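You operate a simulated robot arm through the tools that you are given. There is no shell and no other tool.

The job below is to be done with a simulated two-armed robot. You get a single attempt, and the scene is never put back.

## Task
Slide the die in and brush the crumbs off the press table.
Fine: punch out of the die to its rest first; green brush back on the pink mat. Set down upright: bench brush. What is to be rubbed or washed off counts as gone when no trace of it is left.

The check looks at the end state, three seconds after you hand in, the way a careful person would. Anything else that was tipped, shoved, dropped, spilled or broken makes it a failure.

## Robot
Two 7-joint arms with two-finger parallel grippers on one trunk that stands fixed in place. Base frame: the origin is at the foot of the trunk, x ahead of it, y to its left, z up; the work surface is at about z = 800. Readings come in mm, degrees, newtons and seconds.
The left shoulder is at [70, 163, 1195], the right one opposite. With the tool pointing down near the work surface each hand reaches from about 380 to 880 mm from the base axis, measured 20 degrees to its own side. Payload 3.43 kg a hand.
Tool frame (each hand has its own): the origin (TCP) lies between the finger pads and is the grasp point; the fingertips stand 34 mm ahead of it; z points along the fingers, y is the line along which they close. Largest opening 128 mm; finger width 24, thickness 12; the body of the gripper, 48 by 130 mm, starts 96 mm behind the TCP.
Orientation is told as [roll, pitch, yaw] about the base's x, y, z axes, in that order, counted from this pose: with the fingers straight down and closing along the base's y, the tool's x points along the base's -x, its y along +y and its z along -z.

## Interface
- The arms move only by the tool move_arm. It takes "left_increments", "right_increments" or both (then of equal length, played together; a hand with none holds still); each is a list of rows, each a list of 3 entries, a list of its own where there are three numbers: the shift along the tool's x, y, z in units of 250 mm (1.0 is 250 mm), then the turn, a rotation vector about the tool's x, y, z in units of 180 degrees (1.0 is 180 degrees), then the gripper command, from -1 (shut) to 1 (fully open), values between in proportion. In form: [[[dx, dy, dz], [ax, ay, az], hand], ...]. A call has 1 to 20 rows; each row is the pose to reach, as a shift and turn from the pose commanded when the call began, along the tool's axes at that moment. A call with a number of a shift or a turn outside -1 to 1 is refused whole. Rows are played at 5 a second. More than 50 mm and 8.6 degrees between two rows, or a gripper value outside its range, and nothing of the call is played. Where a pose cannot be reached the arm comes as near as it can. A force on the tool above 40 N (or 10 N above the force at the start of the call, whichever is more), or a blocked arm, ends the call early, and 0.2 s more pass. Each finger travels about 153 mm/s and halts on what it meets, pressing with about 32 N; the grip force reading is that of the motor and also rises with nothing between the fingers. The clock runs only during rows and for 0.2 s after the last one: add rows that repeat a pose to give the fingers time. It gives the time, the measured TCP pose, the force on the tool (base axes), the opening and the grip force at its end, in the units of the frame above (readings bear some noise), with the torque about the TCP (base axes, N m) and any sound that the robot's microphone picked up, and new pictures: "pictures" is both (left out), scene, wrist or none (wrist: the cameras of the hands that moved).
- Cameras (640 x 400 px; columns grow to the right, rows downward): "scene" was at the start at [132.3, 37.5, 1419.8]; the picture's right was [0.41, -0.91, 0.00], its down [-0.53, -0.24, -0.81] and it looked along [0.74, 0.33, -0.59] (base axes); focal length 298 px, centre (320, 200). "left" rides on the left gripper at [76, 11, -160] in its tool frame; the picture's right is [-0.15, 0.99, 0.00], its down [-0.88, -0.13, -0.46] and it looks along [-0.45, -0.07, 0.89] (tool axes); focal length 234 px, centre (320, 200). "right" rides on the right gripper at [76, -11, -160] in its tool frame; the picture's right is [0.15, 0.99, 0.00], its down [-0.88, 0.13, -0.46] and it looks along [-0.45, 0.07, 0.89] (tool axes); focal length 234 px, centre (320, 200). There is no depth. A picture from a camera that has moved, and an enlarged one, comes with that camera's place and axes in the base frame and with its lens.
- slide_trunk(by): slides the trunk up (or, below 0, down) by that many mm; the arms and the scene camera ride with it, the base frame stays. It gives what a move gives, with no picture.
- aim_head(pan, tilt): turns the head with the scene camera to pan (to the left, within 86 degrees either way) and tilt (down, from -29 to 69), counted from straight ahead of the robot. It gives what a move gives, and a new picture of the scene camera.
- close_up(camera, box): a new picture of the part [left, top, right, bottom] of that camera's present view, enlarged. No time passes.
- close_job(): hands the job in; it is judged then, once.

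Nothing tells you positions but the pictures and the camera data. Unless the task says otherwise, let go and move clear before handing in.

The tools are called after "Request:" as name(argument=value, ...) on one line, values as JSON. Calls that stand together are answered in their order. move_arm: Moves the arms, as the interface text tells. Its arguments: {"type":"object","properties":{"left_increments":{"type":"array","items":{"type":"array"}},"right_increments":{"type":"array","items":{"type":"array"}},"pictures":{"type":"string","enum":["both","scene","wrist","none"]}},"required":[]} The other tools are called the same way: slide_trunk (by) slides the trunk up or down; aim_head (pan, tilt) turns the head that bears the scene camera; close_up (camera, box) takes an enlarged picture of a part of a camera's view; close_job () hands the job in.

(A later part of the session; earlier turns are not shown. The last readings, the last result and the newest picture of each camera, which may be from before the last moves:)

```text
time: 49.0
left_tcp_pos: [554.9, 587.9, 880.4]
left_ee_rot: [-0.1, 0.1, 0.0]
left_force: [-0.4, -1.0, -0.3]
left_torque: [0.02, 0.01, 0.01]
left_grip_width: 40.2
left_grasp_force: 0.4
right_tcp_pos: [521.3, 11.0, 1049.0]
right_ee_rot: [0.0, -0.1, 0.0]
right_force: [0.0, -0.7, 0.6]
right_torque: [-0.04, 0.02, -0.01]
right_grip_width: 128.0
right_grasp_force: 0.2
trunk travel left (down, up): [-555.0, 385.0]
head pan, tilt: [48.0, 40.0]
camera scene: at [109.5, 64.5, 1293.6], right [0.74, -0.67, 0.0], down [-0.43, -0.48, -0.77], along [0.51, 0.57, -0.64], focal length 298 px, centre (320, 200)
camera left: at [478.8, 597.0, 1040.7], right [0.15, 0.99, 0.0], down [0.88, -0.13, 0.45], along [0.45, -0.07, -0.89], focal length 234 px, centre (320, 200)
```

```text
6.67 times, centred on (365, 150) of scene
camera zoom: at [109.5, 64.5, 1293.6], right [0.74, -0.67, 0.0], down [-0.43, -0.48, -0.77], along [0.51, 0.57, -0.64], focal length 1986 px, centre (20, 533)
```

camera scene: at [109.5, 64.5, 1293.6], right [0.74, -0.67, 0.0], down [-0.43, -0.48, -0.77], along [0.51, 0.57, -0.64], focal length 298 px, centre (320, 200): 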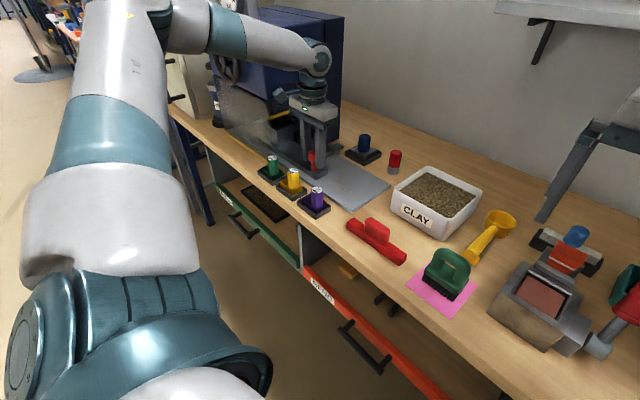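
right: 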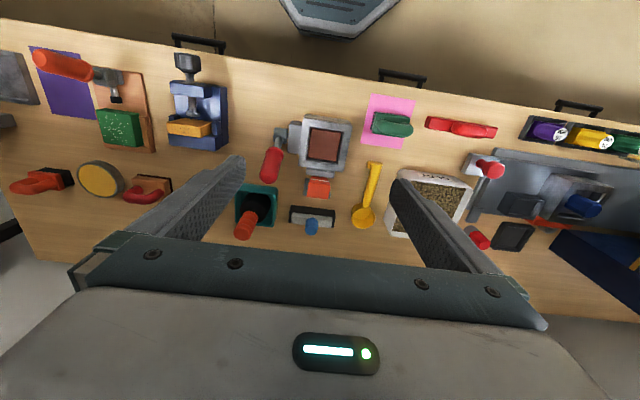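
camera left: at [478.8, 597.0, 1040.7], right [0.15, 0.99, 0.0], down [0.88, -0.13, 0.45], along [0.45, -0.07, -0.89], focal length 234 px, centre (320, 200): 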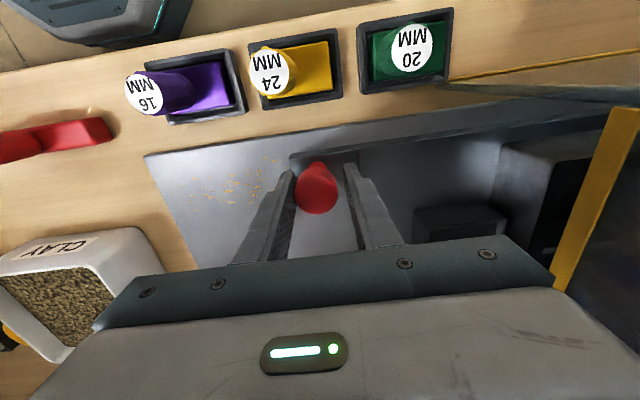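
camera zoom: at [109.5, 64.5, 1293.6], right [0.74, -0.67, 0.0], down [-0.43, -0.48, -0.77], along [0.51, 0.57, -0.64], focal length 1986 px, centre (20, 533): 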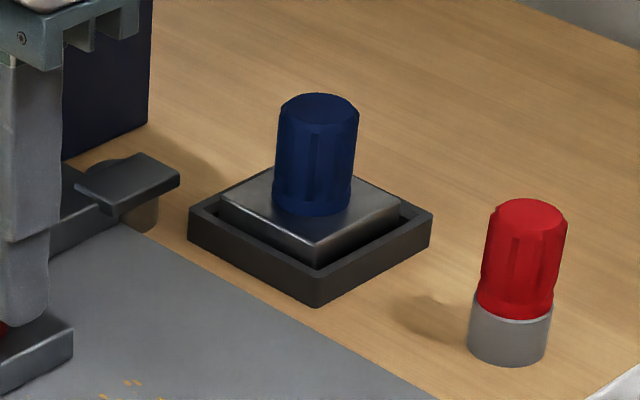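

No contact and only about 1 N of resistance. I'll continue pushing in small steps toward the end stop.

Request:
move_arm(left_increments=[[[0, 0.02, 0], [0, 0, 0], -0.38], [[0, 0.04, 0], [0, 0, 0], -0.38], [[0, 0.06, 0], [0, 0, 0], -0.38], [[0, 0.08, 0], [0, 0, 0], -0.38], [[0, 0.1, 0], [0, 0, 0], -0.38], [[0, 0.1, 0], [0, 0, 0], -0.38]], pictures="both")

Request:
close_up(camera="scene", box=[230, 80, 440, 240])

Request:
close_up(camera="left", box=[220, 80, 640, 280])

```text
time: 50.4
left_tcp_pos: [554.6, 610.2, 880.0]
left_ee_rot: [-0.1, 0.0, 0.0]
left_force: [-0.1, -2.3, 1.1]
left_torque: [0.03, 0.0, 0.01]
left_grip_width: 41.4
left_grasp_force: 1.3
right_tcp_pos: [520.3, 10.3, 1048.0]
right_ee_rot: [0.0, 0.0, 0.0]
right_force: [-0.2, -0.2, -0.5]
right_torque: [-0.02, 0.0, -0.01]
right_grip_width: 127.9
right_grasp_force: 0.0
trunk travel left (down, up): [-555.0, 385.0]
head pan, tilt: [48.0, 40.0]
camera scene: at [109.4, 64.1, 1293.6], right [0.74, -0.67, 0.0], down [-0.43, -0.48, -0.77], along [0.51, 0.57, -0.64], focal length 298 px, centre (320, 200)
camera left: at [479.3, 620.2, 1039.9], right [0.15, 0.99, 0.0], down [0.88, -0.13, 0.46], along [0.45, -0.07, -0.89], focal length 234 px, centre (320, 200)
```

scene: 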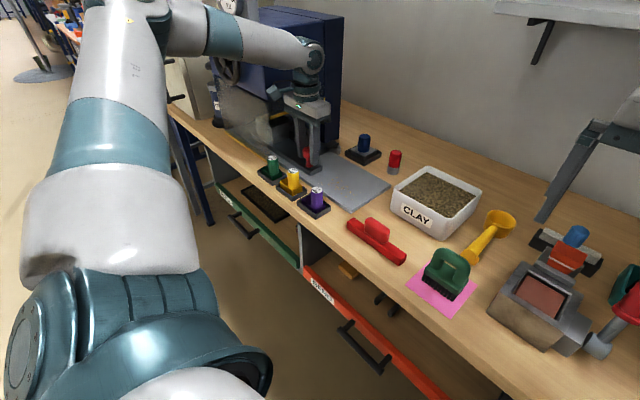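
left: 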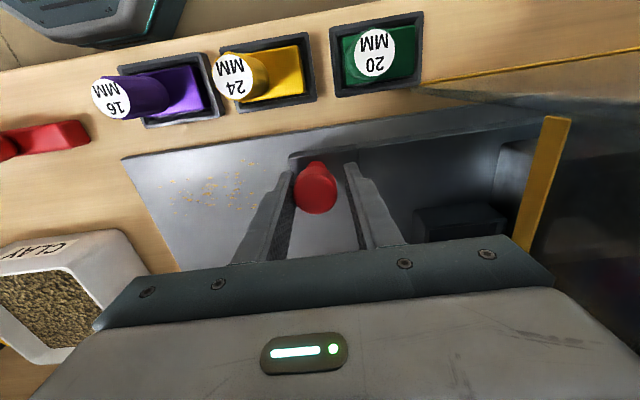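

```text
2.50 times, centred on (335, 160) of scene
camera zoom: at [109.4, 64.1, 1293.6], right [0.74, -0.67, 0.0], down [-0.43, -0.48, -0.77], along [0.51, 0.57, -0.64], focal length 745 px, centre (282, 300)
```

zoom: 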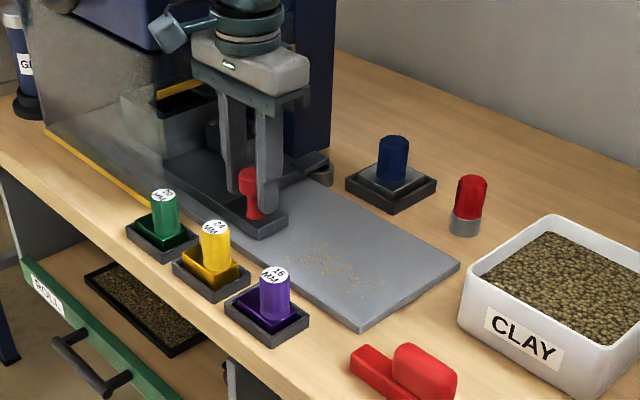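

```text
1.52 times, centred on (430, 180) of left
camera zoom: at [479.3, 620.2, 1039.9], right [0.15, 0.99, 0.0], down [0.88, -0.13, 0.46], along [0.45, -0.07, -0.89], focal length 357 px, centre (152, 230)
```

zoom: 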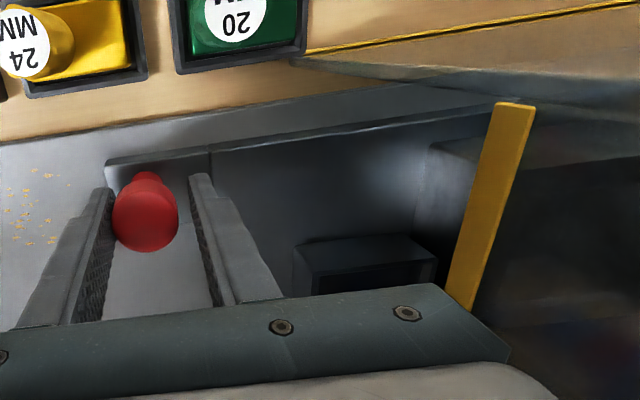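

Request:
close_up(camera="scene", box=[300, 120, 360, 170])

Request:
close_up(camera="scene", box=[250, 90, 330, 160])

```text
8.00 times, centred on (330, 145) of scene
camera zoom: at [109.4, 64.1, 1293.6], right [0.74, -0.67, 0.0], down [-0.43, -0.48, -0.77], along [0.51, 0.57, -0.64], focal length 2383 px, centre (240, 640)
```

zoom: 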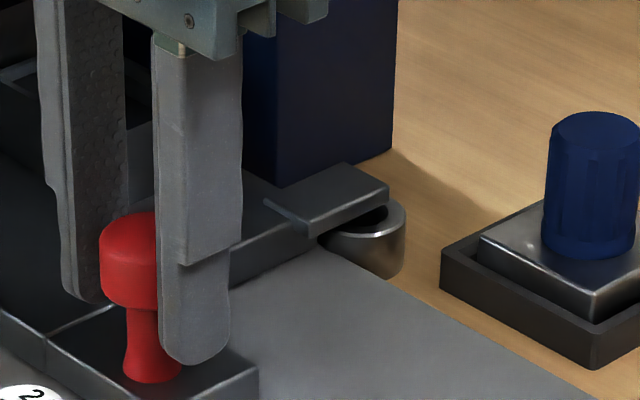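

```text
5.71 times, centred on (290, 125) of scene
camera zoom: at [109.4, 64.1, 1293.6], right [0.74, -0.67, 0.0], down [-0.43, -0.48, -0.77], along [0.51, 0.57, -0.64], focal length 1702 px, centre (491, 629)
```

zoom: 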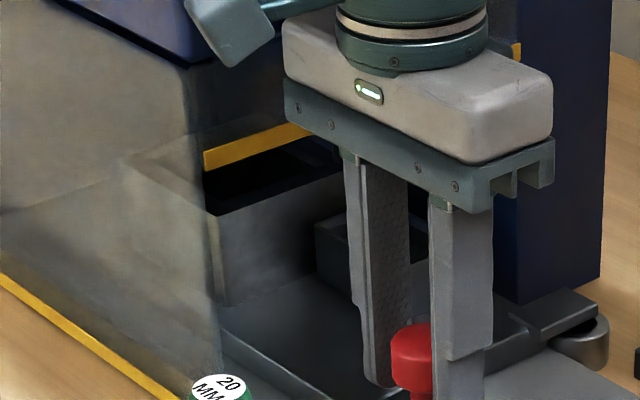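

The die is nearly under the ram with no stop met yet, and the gripper body is getting close to the guard pane. I'll lift off, close the fingers and push the knob from behind, which leaves more room.

Request:
move_arm(left_increments=[[[0, 0, 0], [0, 0, 0], -0.06], [[0, 0, 0], [0, 0, 0], -0.06], [[0, 0, -0.15], [0, 0, 0], -0.06], [[0, 0, -0.28], [0, 0, 0], -0.06], [[0, -0.15, -0.28], [0, 0, 0], -0.5], [[0, -0.155, -0.28], [0, 0, 0], -1], [[0, -0.155, -0.28], [0, 0, 0], -1], [[0, -0.155, -0.14], [0, 0, 0], -1], [[0, -0.155, 0], [0, 0, 0], -1], [[0, -0.155, 0], [0, 0, 0], -1]], pictures="both")

Request:
close_up(camera="scene", box=[250, 90, 370, 190])

```text
time: 52.6
left_tcp_pos: [553.8, 570.3, 880.5]
left_ee_rot: [0.0, 0.1, 0.0]
left_force: [-0.7, -0.3, 0.1]
left_torque: [0.01, 0.0, 0.01]
left_grip_width: 0.0
left_grasp_force: 32.2
right_tcp_pos: [520.6, 10.1, 1049.0]
right_ee_rot: [0.0, 0.0, 0.0]
right_force: [1.1, -1.1, -0.4]
right_torque: [0.02, 0.0, 0.0]
right_grip_width: 127.9
right_grasp_force: 0.0
trunk travel left (down, up): [-555.0, 385.0]
head pan, tilt: [48.0, 40.0]
camera scene: at [108.9, 64.2, 1293.7], right [0.74, -0.67, 0.0], down [-0.43, -0.48, -0.77], along [0.51, 0.57, -0.64], focal length 298 px, centre (320, 200)
camera left: at [478.9, 579.6, 1041.1], right [0.15, 0.99, 0.0], down [0.88, -0.13, 0.46], along [0.45, -0.07, -0.89], focal length 234 px, centre (320, 200)
```

scene: 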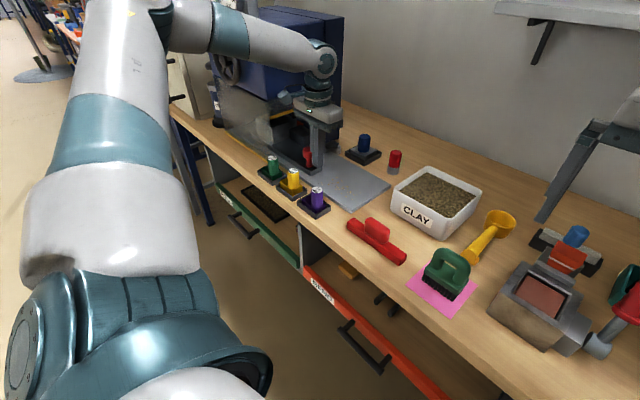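
left: 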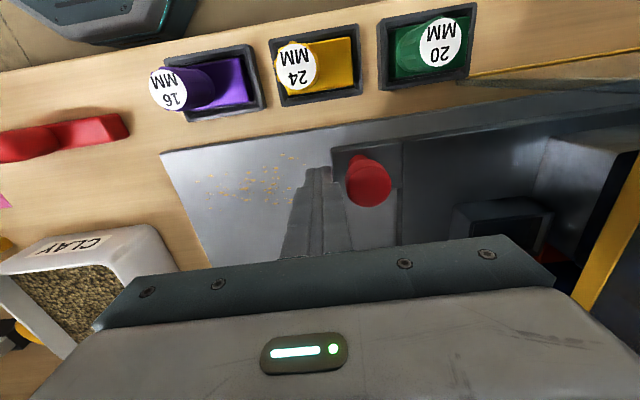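

```text
4.00 times, centred on (310, 140) of scene
camera zoom: at [108.9, 64.2, 1293.7], right [0.74, -0.67, 0.0], down [-0.43, -0.48, -0.77], along [0.51, 0.57, -0.64], focal length 1192 px, centre (360, 440)
```

zoom: 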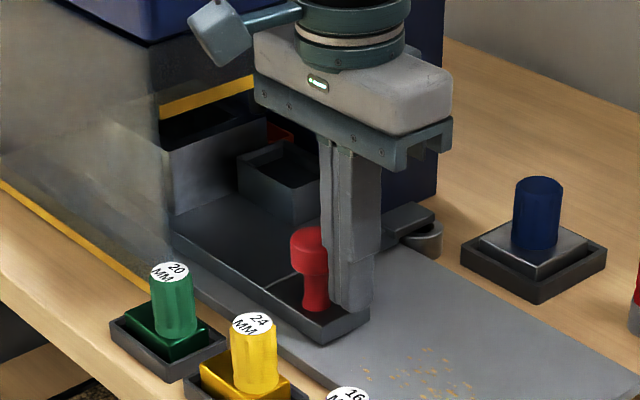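

Fingers are closed just behind the knob. I'll push +y in small steps.

Request:
move_arm(left_increments=[[[0, 0.02, 0], [0, 0, 0], -1], [[0, 0.04, 0], [0, 0, 0], -1], [[0, 0.06, 0], [0, 0, 0], -1], [[0, 0.08, 0], [0, 0, 0], -1], [[0, 0.1, 0], [0, 0, 0], -1], [[0, 0.1, 0], [0, 0, 0], -1]], pictures="both")

Request:
close_up(camera="scene", box=[250, 90, 370, 190])

```text
time: 54.0
left_tcp_pos: [554.9, 594.9, 880.1]
left_ee_rot: [-0.2, 0.0, 0.0]
left_force: [3.2, -3.5, 1.2]
left_torque: [-0.01, 0.01, -0.02]
left_grip_width: 0.2
left_grasp_force: 32.4
right_tcp_pos: [521.3, 10.8, 1048.5]
right_ee_rot: [0.0, 0.0, 0.0]
right_force: [0.5, 0.0, -0.7]
right_torque: [0.02, 0.01, 0.0]
right_grip_width: 128.0
right_grasp_force: 0.1
trunk travel left (down, up): [-555.0, 385.0]
head pan, tilt: [48.0, 40.0]
camera scene: at [109.9, 64.0, 1293.7], right [0.74, -0.67, 0.0], down [-0.43, -0.48, -0.77], along [0.51, 0.57, -0.64], focal length 298 px, centre (320, 200)
camera left: at [479.3, 605.3, 1040.9], right [0.15, 0.99, 0.0], down [0.88, -0.13, 0.46], along [0.45, -0.07, -0.89], focal length 234 px, centre (320, 200)
```

scene: 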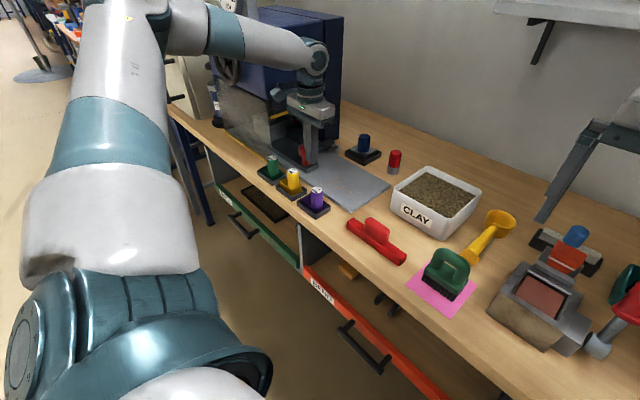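
left: 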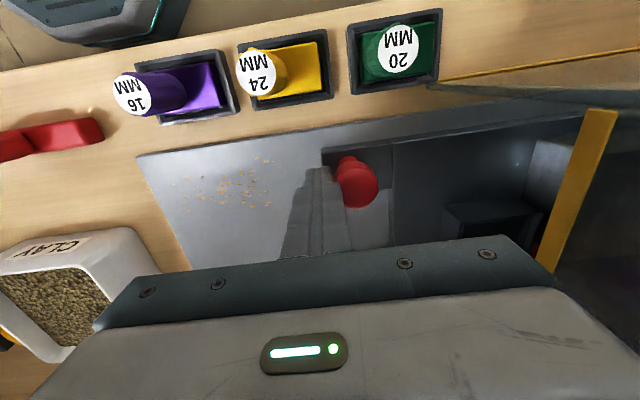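

```text
4.00 times, centred on (310, 140) of scene
camera zoom: at [109.9, 64.0, 1293.7], right [0.74, -0.67, 0.0], down [-0.43, -0.48, -0.77], along [0.51, 0.57, -0.64], focal length 1192 px, centre (360, 440)
```

zoom: 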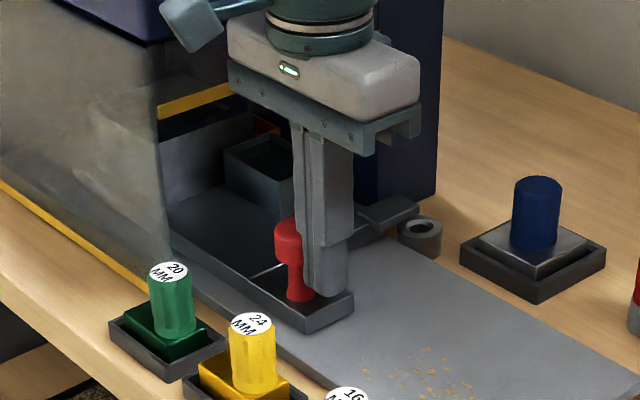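

The sled keeps moving with little resistance and no stop yet. I'll check where the die is relative to the ram before pushing further.

Request:
close_up(camera="scene", box=[200, 60, 310, 170])

Request:
close_up(camera="scene", box=[260, 100, 310, 140])

Request:
close_up(camera="left", box=[420, 60, 640, 270])

```text
3.64 times, centred on (255, 115) of scene
camera zoom: at [109.9, 64.0, 1293.7], right [0.74, -0.67, 0.0], down [-0.43, -0.48, -0.77], along [0.51, 0.57, -0.64], focal length 1083 px, centre (556, 509)
```

zoom: 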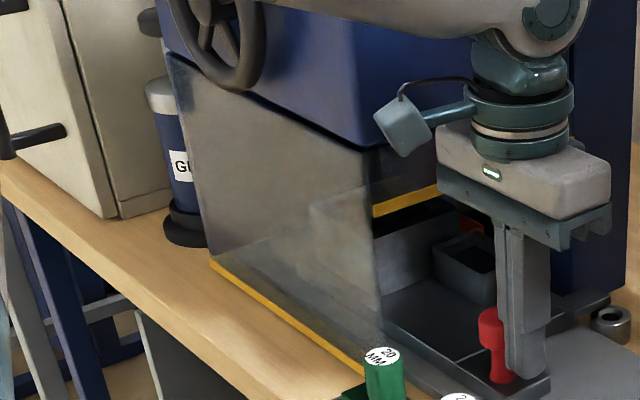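

```text
10.00 times, centred on (285, 120) of scene
camera zoom: at [109.9, 64.0, 1293.7], right [0.74, -0.67, 0.0], down [-0.43, -0.48, -0.77], along [0.51, 0.57, -0.64], focal length 2979 px, centre (670, 1000)
```

zoom: 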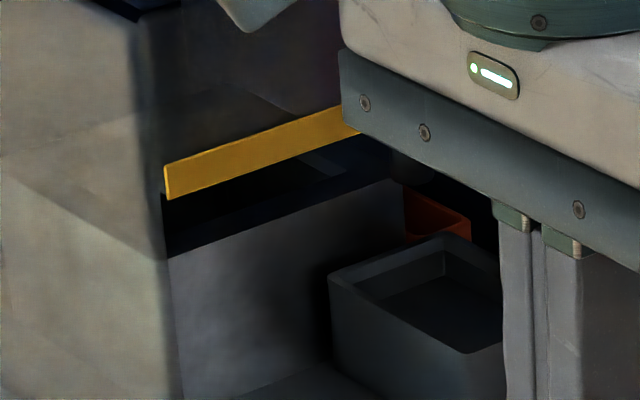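

```text
1.90 times, centred on (530, 165) of left
camera zoom: at [479.3, 605.3, 1040.9], right [0.15, 0.99, 0.0], down [0.88, -0.13, 0.46], along [0.45, -0.07, -0.89], focal length 446 px, centre (-80, 267)
```

zoom: 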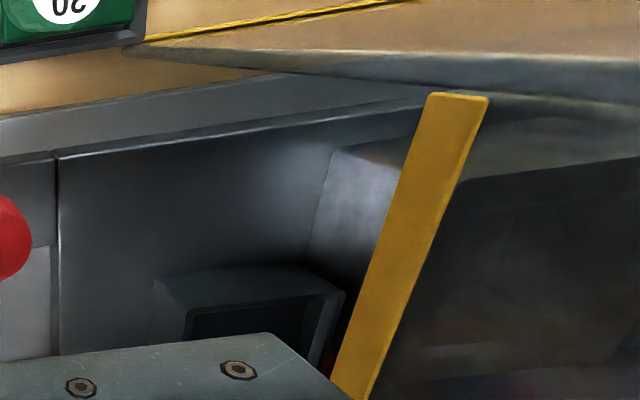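

Request:
move_arm(left_increments=[[[0, 0.02, 0], [0, 0, 0], -1], [[0, 0.04, 0], [0, 0, 0], -1], [[0, 0.06, 0], [0, 0, 0], -1], [[0, 0.06, 0], [0, 0, 0], -1]], pictures="both")

Request:
close_up(camera="scene", box=[250, 90, 370, 190])

```text
time: 55.0
left_tcp_pos: [555.0, 607.9, 880.0]
left_ee_rot: [-0.2, 0.1, -0.1]
left_force: [-0.4, -15.9, -5.9]
left_torque: [-0.11, 0.02, 0.01]
left_grip_width: 0.2
left_grasp_force: 32.4
right_tcp_pos: [520.8, 9.7, 1048.2]
right_ee_rot: [0.1, -0.1, -0.1]
right_force: [0.1, -0.6, -0.2]
right_torque: [-0.01, 0.01, 0.02]
right_grip_width: 128.1
right_grasp_force: 0.0
trunk travel left (down, up): [-555.0, 385.0]
head pan, tilt: [48.0, 40.0]
camera scene: at [109.8, 63.0, 1293.6], right [0.74, -0.67, 0.0], down [-0.43, -0.48, -0.77], along [0.51, 0.57, -0.64], focal length 298 px, centre (320, 200)
camera left: at [479.6, 618.2, 1041.1], right [0.15, 0.99, 0.0], down [0.88, -0.13, 0.45], along [0.45, -0.07, -0.89], focal length 234 px, centre (320, 200)
```

scene: 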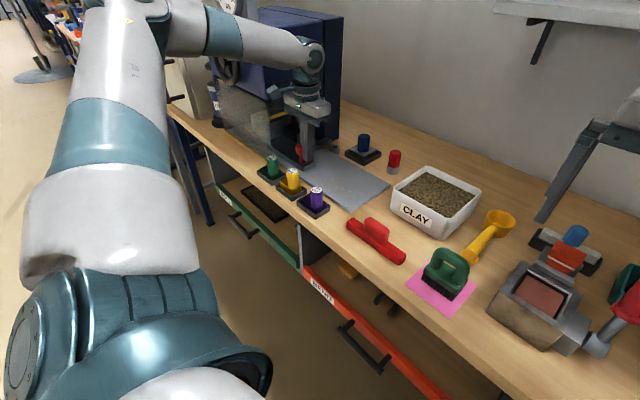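
left: 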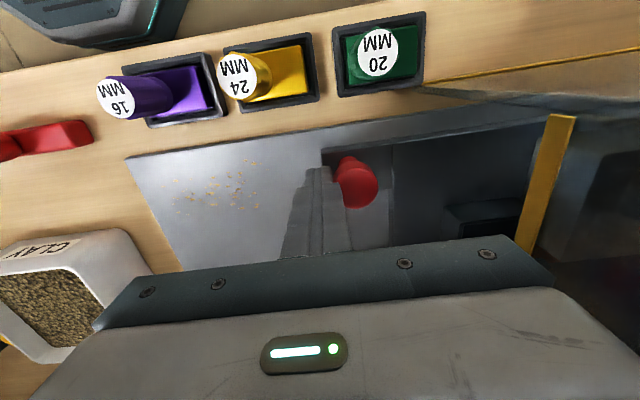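

```text
4.00 times, centred on (310, 140) of scene
camera zoom: at [109.8, 63.0, 1293.6], right [0.74, -0.67, 0.0], down [-0.43, -0.48, -0.77], along [0.51, 0.57, -0.64], focal length 1192 px, centre (360, 440)
```

zoom: 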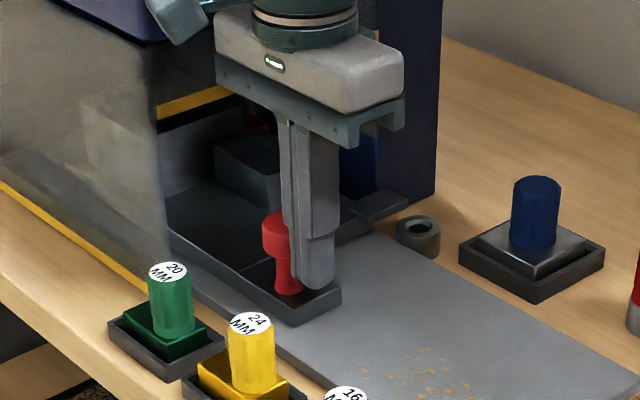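

Resistance has risen to about 16 N, so the sled has reached its end stop at about 260 mm of travel. I'll press a few more millimetres to confirm it's fully home.

Request:
move_arm(left_increments=[[[0, 0.01, 0], [0, 0, 0], -1], [[0, 0.02, 0], [0, 0, 0], -1], [[0, 0.02, 0], [0, 0, 0], -1]], pictures="none")

Request:
close_up(camera="scene", box=[250, 90, 370, 190])

```text
time: 55.7
left_tcp_pos: [555.3, 608.1, 880.8]
left_ee_rot: [-0.7, 0.1, -0.5]
left_force: [1.5, -23.4, 1.0]
left_torque: [0.07, 0.02, -0.06]
left_grip_width: 0.0
left_grasp_force: 32.0
right_tcp_pos: [521.2, 9.7, 1048.9]
right_ee_rot: [0.2, -0.1, 0.0]
right_force: [-0.6, 0.8, 1.0]
right_torque: [-0.01, -0.01, -0.02]
right_grip_width: 128.1
right_grasp_force: 0.1
trunk travel left (down, up): [-555.0, 385.0]
head pan, tilt: [48.0, 40.0]
stopped in row 3 (left hand): the force on the tool passed its limit at 42 N (the readings are from after the stop); the commanded pose is now the measured one
```

```text
4.00 times, centred on (310, 140) of scene
camera zoom: at [109.2, 63.1, 1294.0], right [0.74, -0.67, 0.0], down [-0.43, -0.48, -0.77], along [0.51, 0.57, -0.64], focal length 1192 px, centre (360, 440)
```

zoom: 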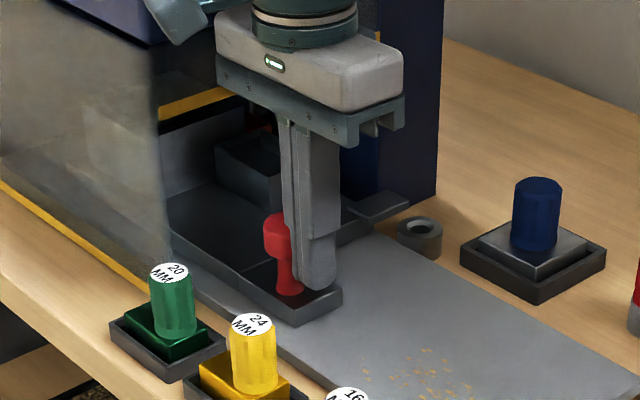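

The sled is firmly home. I'll back the hand away, rise, and look at the crumbs and the brush.

Request:
move_arm(left_increments=[[[0, -0.06, 0], [0.002, 0, 0.002], -1], [[0, -0.1, -0.1], [0.004, 0, 0.003], -1], [[0, -0.2, -0.25], [0.004, 0, 0.003], -0.5], [[0.05, -0.35, -0.38], [0.004, 0, 0.003], 0], [[0.1, -0.5, -0.5], [0.004, 0, 0.003], 0.5], [[0.15, -0.65, -0.6], [0.004, 0, 0.003], 1], [[0.15, -0.65, -0.6], [0.004, 0, 0.003], 1]], pictures="both")

Request:
close_up(camera="left", box=[340, 80, 640, 240])

Request:
close_up(camera="left", box=[100, 80, 330, 240])

Request:
close_up(camera="scene", box=[240, 90, 400, 220])

```text
refused: row 4 steps farther than a row can; nothing moved
```

```text
2.13 times, centred on (490, 160) of left
camera zoom: at [479.6, 620.3, 1041.1], right [0.15, 0.99, -0.01], down [0.88, -0.13, 0.46], along [0.45, -0.08, -0.89], focal length 500 px, centre (-43, 285)
```

zoom: 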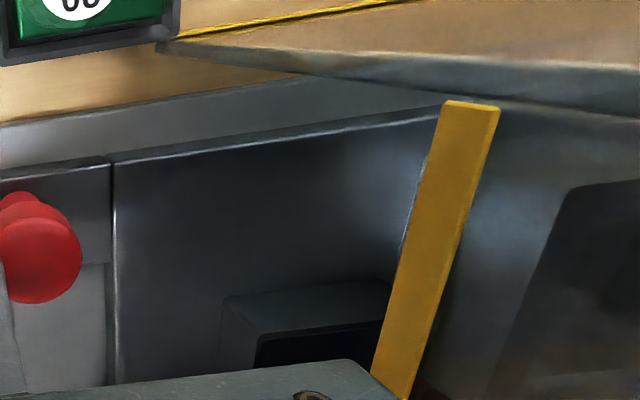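

```text
2.50 times, centred on (215, 160) of left
camera zoom: at [479.6, 620.3, 1041.1], right [0.15, 0.99, -0.01], down [0.88, -0.13, 0.46], along [0.45, -0.08, -0.89], focal length 585 px, centre (582, 300)
```

zoom: 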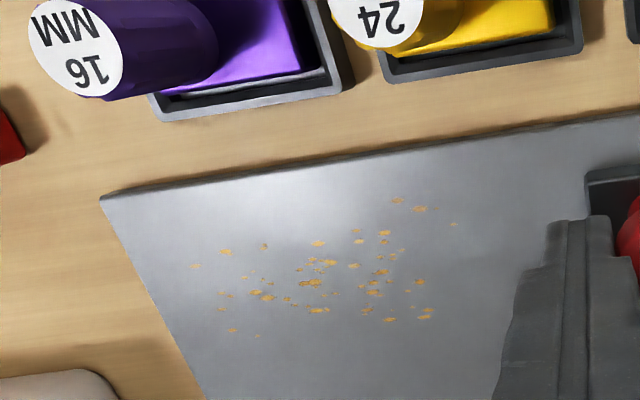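

```text
3.08 times, centred on (320, 155) of scene
camera zoom: at [109.2, 63.1, 1294.0], right [0.74, -0.67, 0.0], down [-0.43, -0.48, -0.77], along [0.51, 0.57, -0.64], focal length 917 px, centre (320, 338)
```

zoom: 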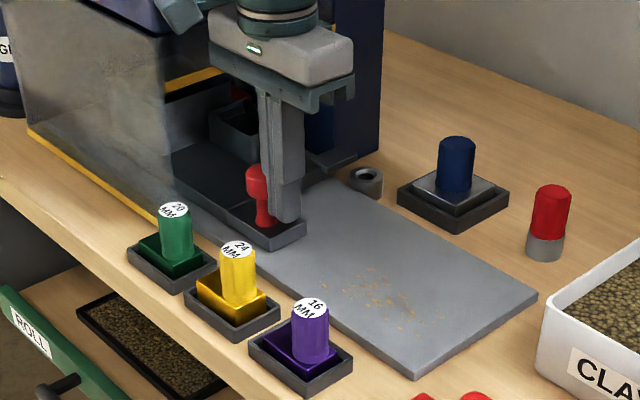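

Request:
move_arm(left_increments=[[[0, -0.06, 0], [0.002, 0, 0.002], -1], [[0, -0.1, -0.1], [0.004, 0, 0.003], -1], [[0, -0.2, -0.23], [0.004, 0, 0.003], -0.5], [[0.03, -0.31, -0.36], [0.004, 0, 0.003], 0], [[0.06, -0.42, -0.46], [0.004, 0, 0.003], 0.5], [[0.1, -0.54, -0.55], [0.004, 0, 0.003], 1], [[0.15, -0.65, -0.6], [0.004, 0, 0.003], 1], [[0.15, -0.65, -0.6], [0.004, 0, 0.003], 1]], pictures="both")

Request:
close_up(camera="left", box=[230, 60, 440, 220])

Request:
close_up(camera="left", box=[0, 60, 200, 220])

Request:
close_up(camera="scene", box=[240, 90, 400, 220])

Request:
close_up(camera="scene", box=[390, 220, 500, 330])

```text
time: 57.5
left_tcp_pos: [517.8, 453.5, 1031.1]
left_ee_rot: [-1.3, 0.3, -0.7]
left_force: [0.8, 0.5, -0.2]
left_torque: [-0.03, 0.01, 0.03]
left_grip_width: 128.1
left_grasp_force: 0.0
right_tcp_pos: [521.0, 11.0, 1049.0]
right_ee_rot: [0.0, 0.0, 0.0]
right_force: [0.0, 0.1, -0.2]
right_torque: [0.01, 0.0, -0.01]
right_grip_width: 128.1
right_grasp_force: 0.2
trunk travel left (down, up): [-555.0, 385.0]
head pan, tilt: [48.0, 40.0]
camera scene: at [109.8, 65.4, 1293.5], right [0.74, -0.67, 0.0], down [-0.43, -0.48, -0.77], along [0.51, 0.57, -0.64], focal length 298 px, centre (320, 200)
camera left: at [442.0, 467.3, 1191.1], right [0.16, 0.99, -0.02], down [0.88, -0.13, 0.45], along [0.45, -0.09, -0.89], focal length 234 px, centre (320, 200)
```

scene: 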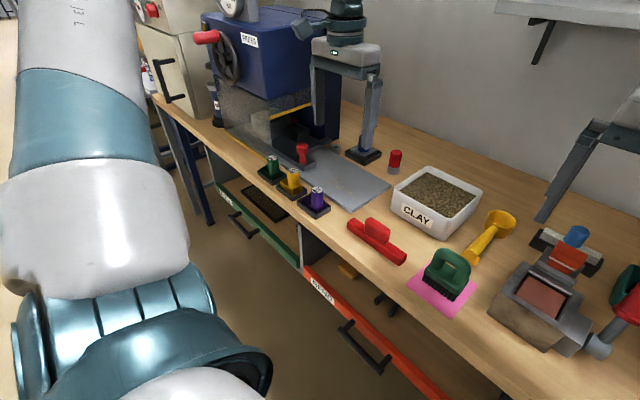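
left: 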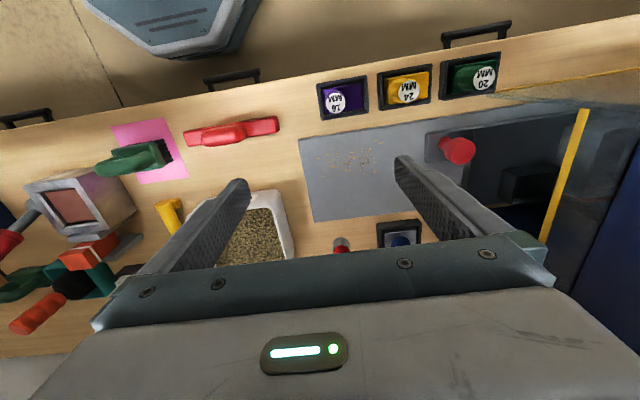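

```text
2.50 times, centred on (335, 140) of left
camera zoom: at [442.0, 467.3, 1191.1], right [0.16, 0.99, -0.02], down [0.88, -0.13, 0.45], along [0.45, -0.09, -0.89], focal length 585 px, centre (282, 350)
```

zoom: 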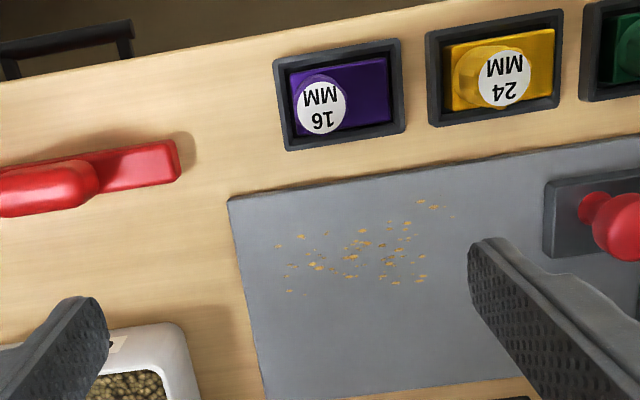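

```text
2.50 times, centred on (100, 140) of left
camera zoom: at [442.0, 467.3, 1191.1], right [0.16, 0.99, -0.02], down [0.88, -0.13, 0.45], along [0.45, -0.09, -0.89], focal length 585 px, centre (870, 350)
```

zoom: 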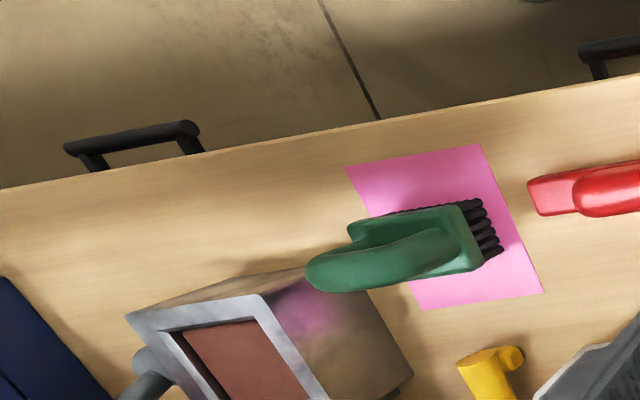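

```text
3.08 times, centred on (320, 155) of scene
camera zoom: at [109.8, 65.4, 1293.5], right [0.74, -0.67, 0.0], down [-0.43, -0.48, -0.77], along [0.51, 0.57, -0.64], focal length 917 px, centre (320, 338)
```

zoom: 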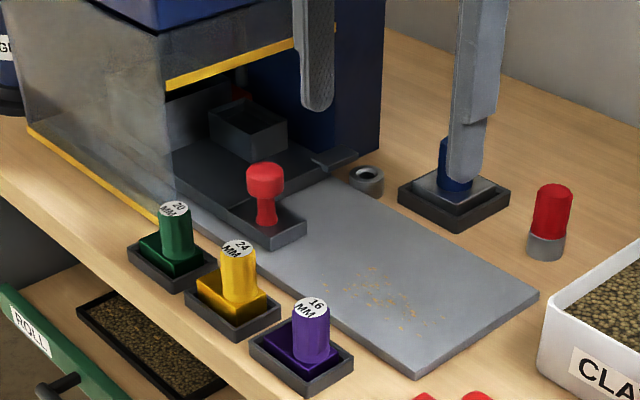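

```text
3.64 times, centred on (445, 275) of scene
camera zoom: at [109.8, 65.4, 1293.5], right [0.74, -0.67, 0.0], down [-0.43, -0.48, -0.77], along [0.51, 0.57, -0.64], focal length 1083 px, centre (-134, -73)
```

zoom: 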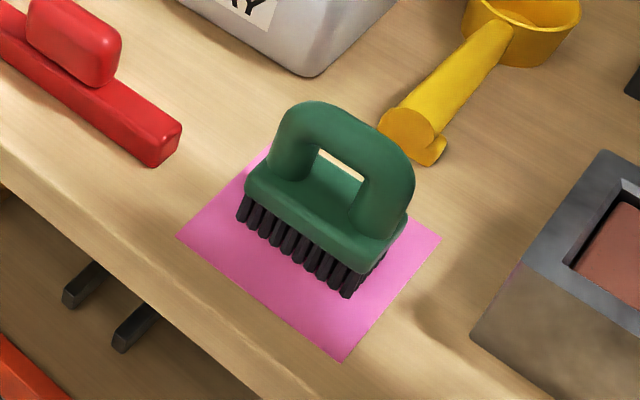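

The crumbs cover about x 538–595, y 437–555 on the table. The green brush stands on the mat with its long axis and D-handle roughly along y. I'll move the left hand over the brush for a precise look and shift the right hand aside.

Request:
move_arm(left_increments=[[[0.01, -0.16, -0.01], [-0.001, 0, -0.001], 1], [[0.02, -0.32, -0.02], [-0.002, 0, -0.001], 1], [[0.03, -0.48, -0.04], [-0.004, -0.001, -0.002], 1], [[0.05, -0.64, -0.06], [-0.005, -0.001, -0.003], 1], [[0.06, -0.8, -0.08], [-0.006, -0.001, -0.003], 1], [[0.07, -0.96, -0.08], [-0.0072, -0.0017, -0.0039], 1], [[0.07, -0.96, -0.08], [-0.0072, -0.0017, -0.0039], 1]], right_increments=[[[0, -0.08, 0], [0, 0, 0], 1], [[0, -0.16, 0], [0, 0, 0], 1], [[0, -0.24, 0], [0, 0, 0], 1], [[0, -0.32, 0], [0, 0, 0], 1], [[0, -0.4, 0], [0, 0, 0], 1], [[0, -0.44, 0], [0, 0, 0], 1], [[0, -0.44, 0], [0, 0, 0], 1]], pictures="both")

Request:
close_up(camera="left", box=[200, 40, 400, 200])

Request:
aim_head(pan=25, tilt=50)

```text
time: 59.1
left_tcp_pos: [494.6, 213.4, 1058.8]
left_ee_rot: [0.1, -0.1, 0.1]
left_force: [-0.3, 0.2, -0.7]
left_torque: [-0.04, -0.01, 0.0]
left_grip_width: 127.9
left_grasp_force: 0.0
right_tcp_pos: [519.3, -99.5, 1049.9]
right_ee_rot: [0.0, 0.0, 0.0]
right_force: [0.3, 0.6, 0.4]
right_torque: [-0.01, 0.01, 0.02]
right_grip_width: 127.8
right_grasp_force: 0.1
trunk travel left (down, up): [-555.0, 385.0]
head pan, tilt: [48.0, 40.0]
camera scene: at [108.8, 65.1, 1293.7], right [0.74, -0.67, 0.0], down [-0.43, -0.48, -0.77], along [0.51, 0.57, -0.64], focal length 298 px, centre (320, 200)
camera right: at [444.8, -111.2, 1208.8], right [-0.15, 0.99, 0.0], down [0.88, 0.13, 0.46], along [0.45, 0.07, -0.89], focal length 234 px, centre (320, 200)
camera left: at [419.3, 223.7, 1218.5], right [0.15, 0.99, 0.0], down [0.88, -0.13, 0.46], along [0.45, -0.07, -0.89], focal length 234 px, centre (320, 200)
```

scene: 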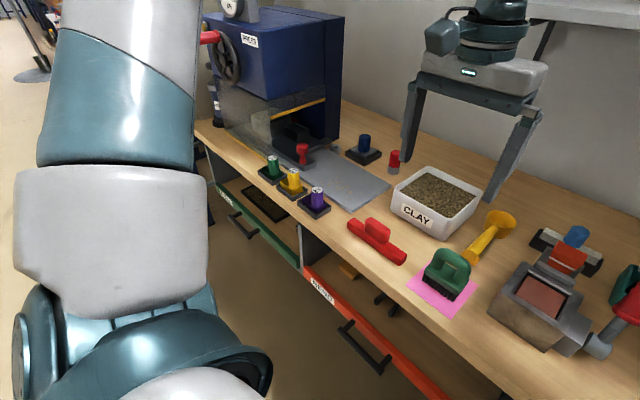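
right: 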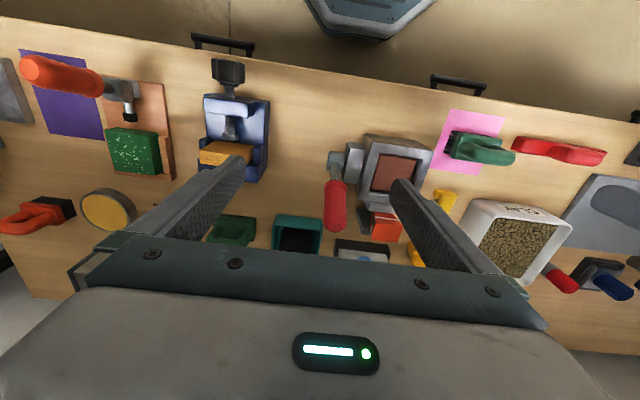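
left: 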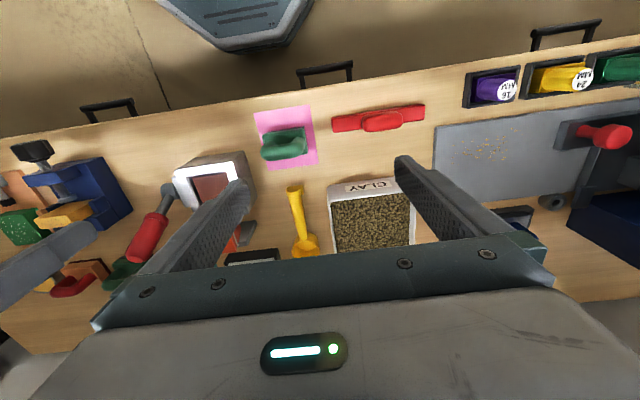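

```text
2.50 times, centred on (300, 120) of left
camera zoom: at [419.3, 223.7, 1218.5], right [0.15, 0.99, 0.0], down [0.88, -0.13, 0.46], along [0.45, -0.07, -0.89], focal length 585 px, centre (370, 400)
```

zoom: 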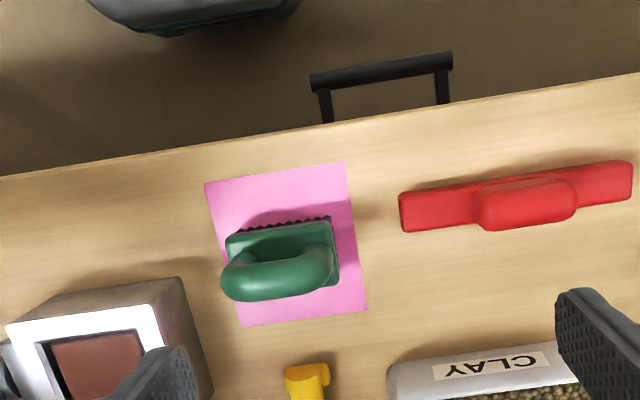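

```text
time: 60.0
left_tcp_pos: [496.0, 214.3, 1059.3]
left_ee_rot: [0.0, -0.1, 0.0]
left_force: [0.1, -0.2, 1.2]
left_torque: [0.01, 0.04, -0.01]
left_grip_width: 127.9
left_grasp_force: 0.1
right_tcp_pos: [519.7, -100.4, 1049.8]
right_ee_rot: [0.0, 0.0, 0.0]
right_force: [-0.2, -0.9, 0.0]
right_torque: [0.0, -0.02, -0.01]
right_grip_width: 127.8
right_grasp_force: 0.1
trunk travel left (down, up): [-555.0, 385.0]
head pan, tilt: [25.0, 50.0]
camera scene: at [122.3, 34.0, 1279.5], right [0.42, -0.91, 0.0], down [-0.69, -0.32, -0.64], along [0.58, 0.27, -0.77], focal length 298 px, centre (320, 200)
```

scene: 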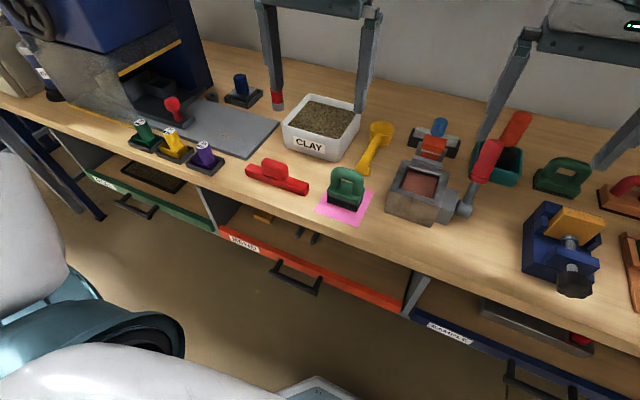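

Request:
close_up(camera="scene", box=[310, 150, 390, 230])

Request:
close_up(camera="left", box=[240, 90, 340, 180])

Request:
close_up(camera="right", box=[410, 90, 540, 190])

Request:
close_up(camera="scene", box=[90, 60, 290, 190])

```text
5.00 times, centred on (350, 190) of scene
camera zoom: at [122.3, 34.0, 1279.5], right [0.42, -0.91, 0.0], down [-0.69, -0.32, -0.64], along [0.58, 0.27, -0.77], focal length 1490 px, centre (170, 250)
```

zoom: 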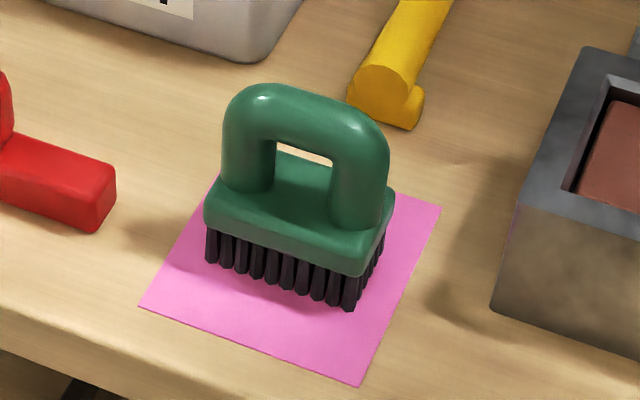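

```text
4.44 times, centred on (290, 135) of left
camera zoom: at [420.0, 223.5, 1218.4], right [0.15, 0.99, 0.0], down [0.88, -0.13, 0.46], along [0.45, -0.07, -0.89], focal length 1041 px, centre (453, 489)
```

zoom: 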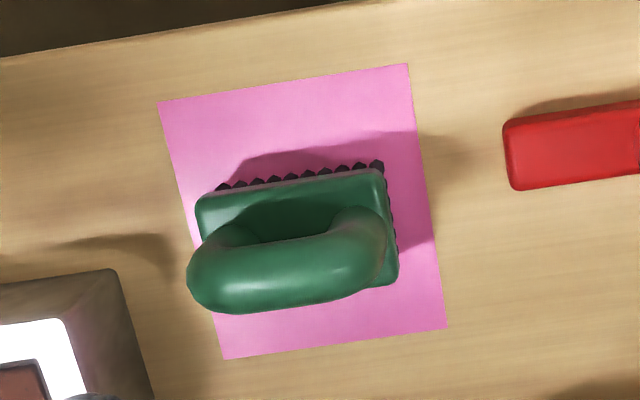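

```text
4.00 times, centred on (475, 140) of right
camera zoom: at [445.3, -111.6, 1208.6], right [-0.15, 0.99, 0.0], down [0.88, 0.13, 0.46], along [0.45, 0.07, -0.89], focal length 937 px, centre (-300, 440)
```

zoom: 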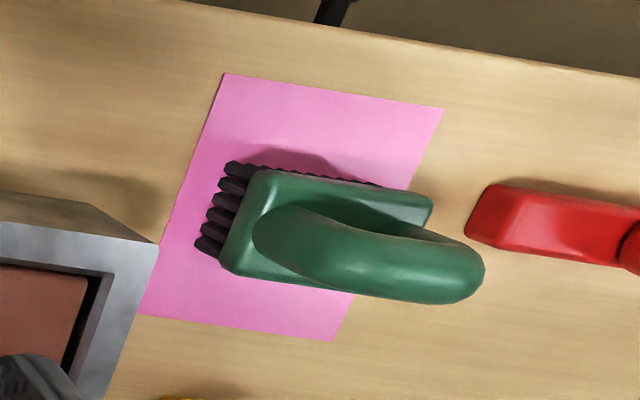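

```text
3.08 times, centred on (190, 125) of scene
camera zoom: at [122.3, 34.0, 1279.5], right [0.42, -0.91, 0.0], down [-0.69, -0.32, -0.64], along [0.58, 0.27, -0.77], focal length 917 px, centre (720, 431)
```

zoom: 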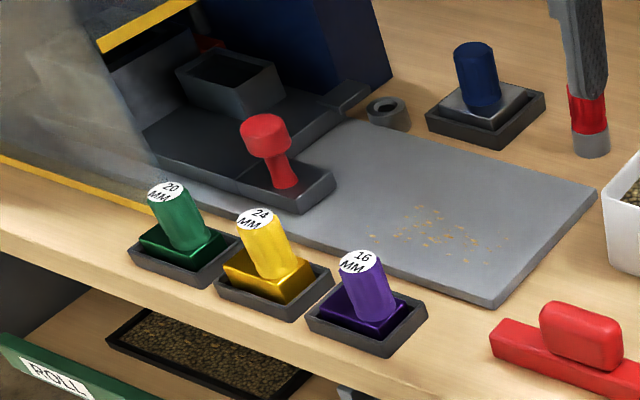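

The brush block spans about x 482–524, y 120–187, with its handle bar running along y at z 869–889, centred at (501, 153). The mat is centred at (503, 153). I'll turn the hand 90° so the fingers close along x across the handle.

Request:
move_arm(left_increments=[[[-0.002, -0.02, 0.02], [0, 0, -0.0455], 0.3], [[-0.004, -0.044, 0.043], [0, 0, -0.091], 0.1], [[-0.007, -0.065, 0.064], [0, 0, -0.1365], 0.1], [[-0.009, -0.087, 0.086], [0, 0, -0.182], 0.1], [[-0.011, -0.109, 0.107], [0, 0, -0.2275], 0.1], [[-0.013, -0.131, 0.129], [0, 0, -0.273], 0.1], [[-0.015, -0.153, 0.15], [0, 0, -0.3185], 0.1], [[-0.017, -0.175, 0.172], [0, 0, -0.364], 0.1], [[-0.02, -0.196, 0.193], [0, 0, -0.4095], 0.1], [[-0.022, -0.218, 0.215], [0, 0, -0.455], 0.1], [[-0.024, -0.24, 0.236], [0, 0, -0.5], 0.1], [[-0.024, -0.24, 0.236], [0, 0, -0.5], 0.1]], pictures="both")

Request:
close_up(camera="left", box=[220, 60, 420, 240])

Request:
close_up(camera="scene", box=[290, 100, 410, 230])

```text
time: 62.6
left_tcp_pos: [502.7, 151.6, 997.3]
left_ee_rot: [0.0, -0.1, 90.1]
left_force: [-0.2, 0.6, -0.1]
left_torque: [0.02, -0.04, -0.02]
left_grip_width: 70.5
left_grasp_force: 0.1
right_tcp_pos: [519.7, -98.4, 1049.2]
right_ee_rot: [-0.1, 0.0, -0.1]
right_force: [0.4, 0.2, 0.3]
right_torque: [0.01, -0.01, -0.01]
right_grip_width: 127.8
right_grasp_force: 0.2
trunk travel left (down, up): [-555.0, 385.0]
head pan, tilt: [25.0, 50.0]
camera scene: at [122.0, 33.9, 1279.5], right [0.42, -0.91, 0.0], down [-0.69, -0.32, -0.64], along [0.58, 0.27, -0.77], focal length 298 px, centre (320, 200)
camera left: at [491.3, 73.7, 1156.7], right [-0.99, 0.14, 0.0], down [0.13, 0.88, 0.46], along [0.07, 0.45, -0.89], focal length 234 px, centre (320, 200)
```

scene: 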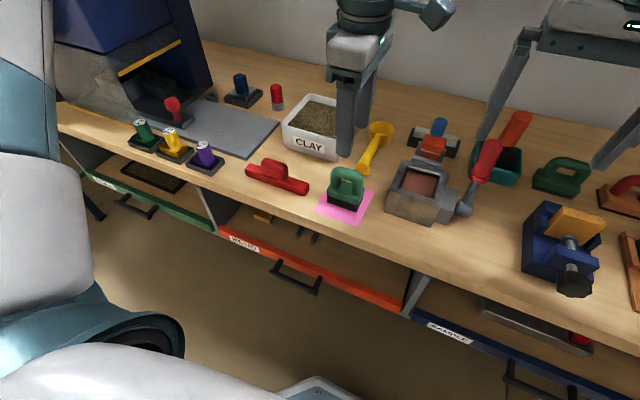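
left: 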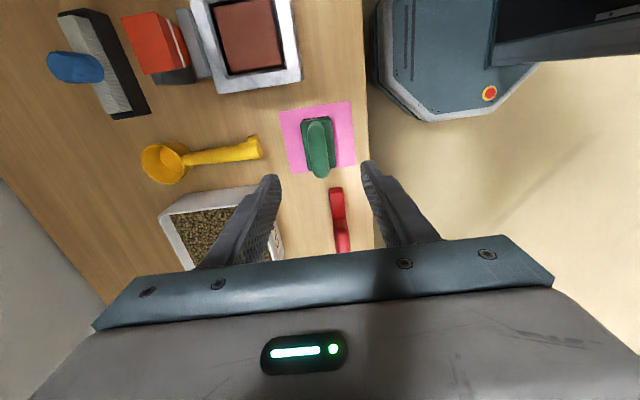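

```text
2.22 times, centred on (320, 150) of left
camera zoom: at [491.3, 73.7, 1156.7], right [-0.99, 0.14, 0.0], down [0.13, 0.88, 0.46], along [0.07, 0.45, -0.89], focal length 520 px, centre (320, 311)
```

zoom: 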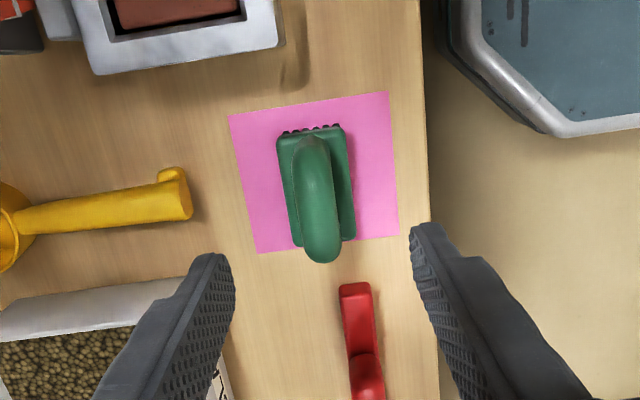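

```text
3.08 times, centred on (350, 165) of scene
camera zoom: at [122.0, 33.9, 1279.5], right [0.42, -0.91, 0.0], down [-0.69, -0.32, -0.64], along [0.58, 0.27, -0.77], focal length 917 px, centre (228, 308)
```

zoom: 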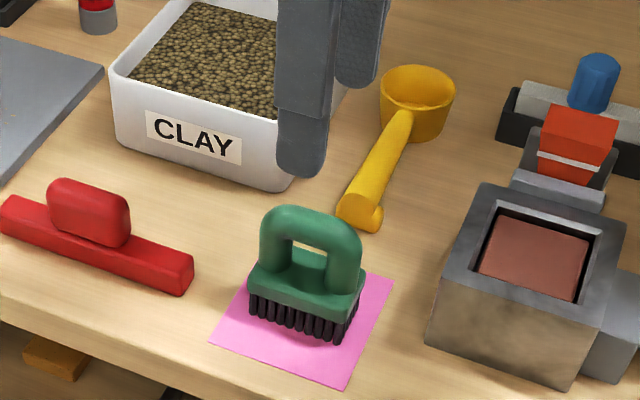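

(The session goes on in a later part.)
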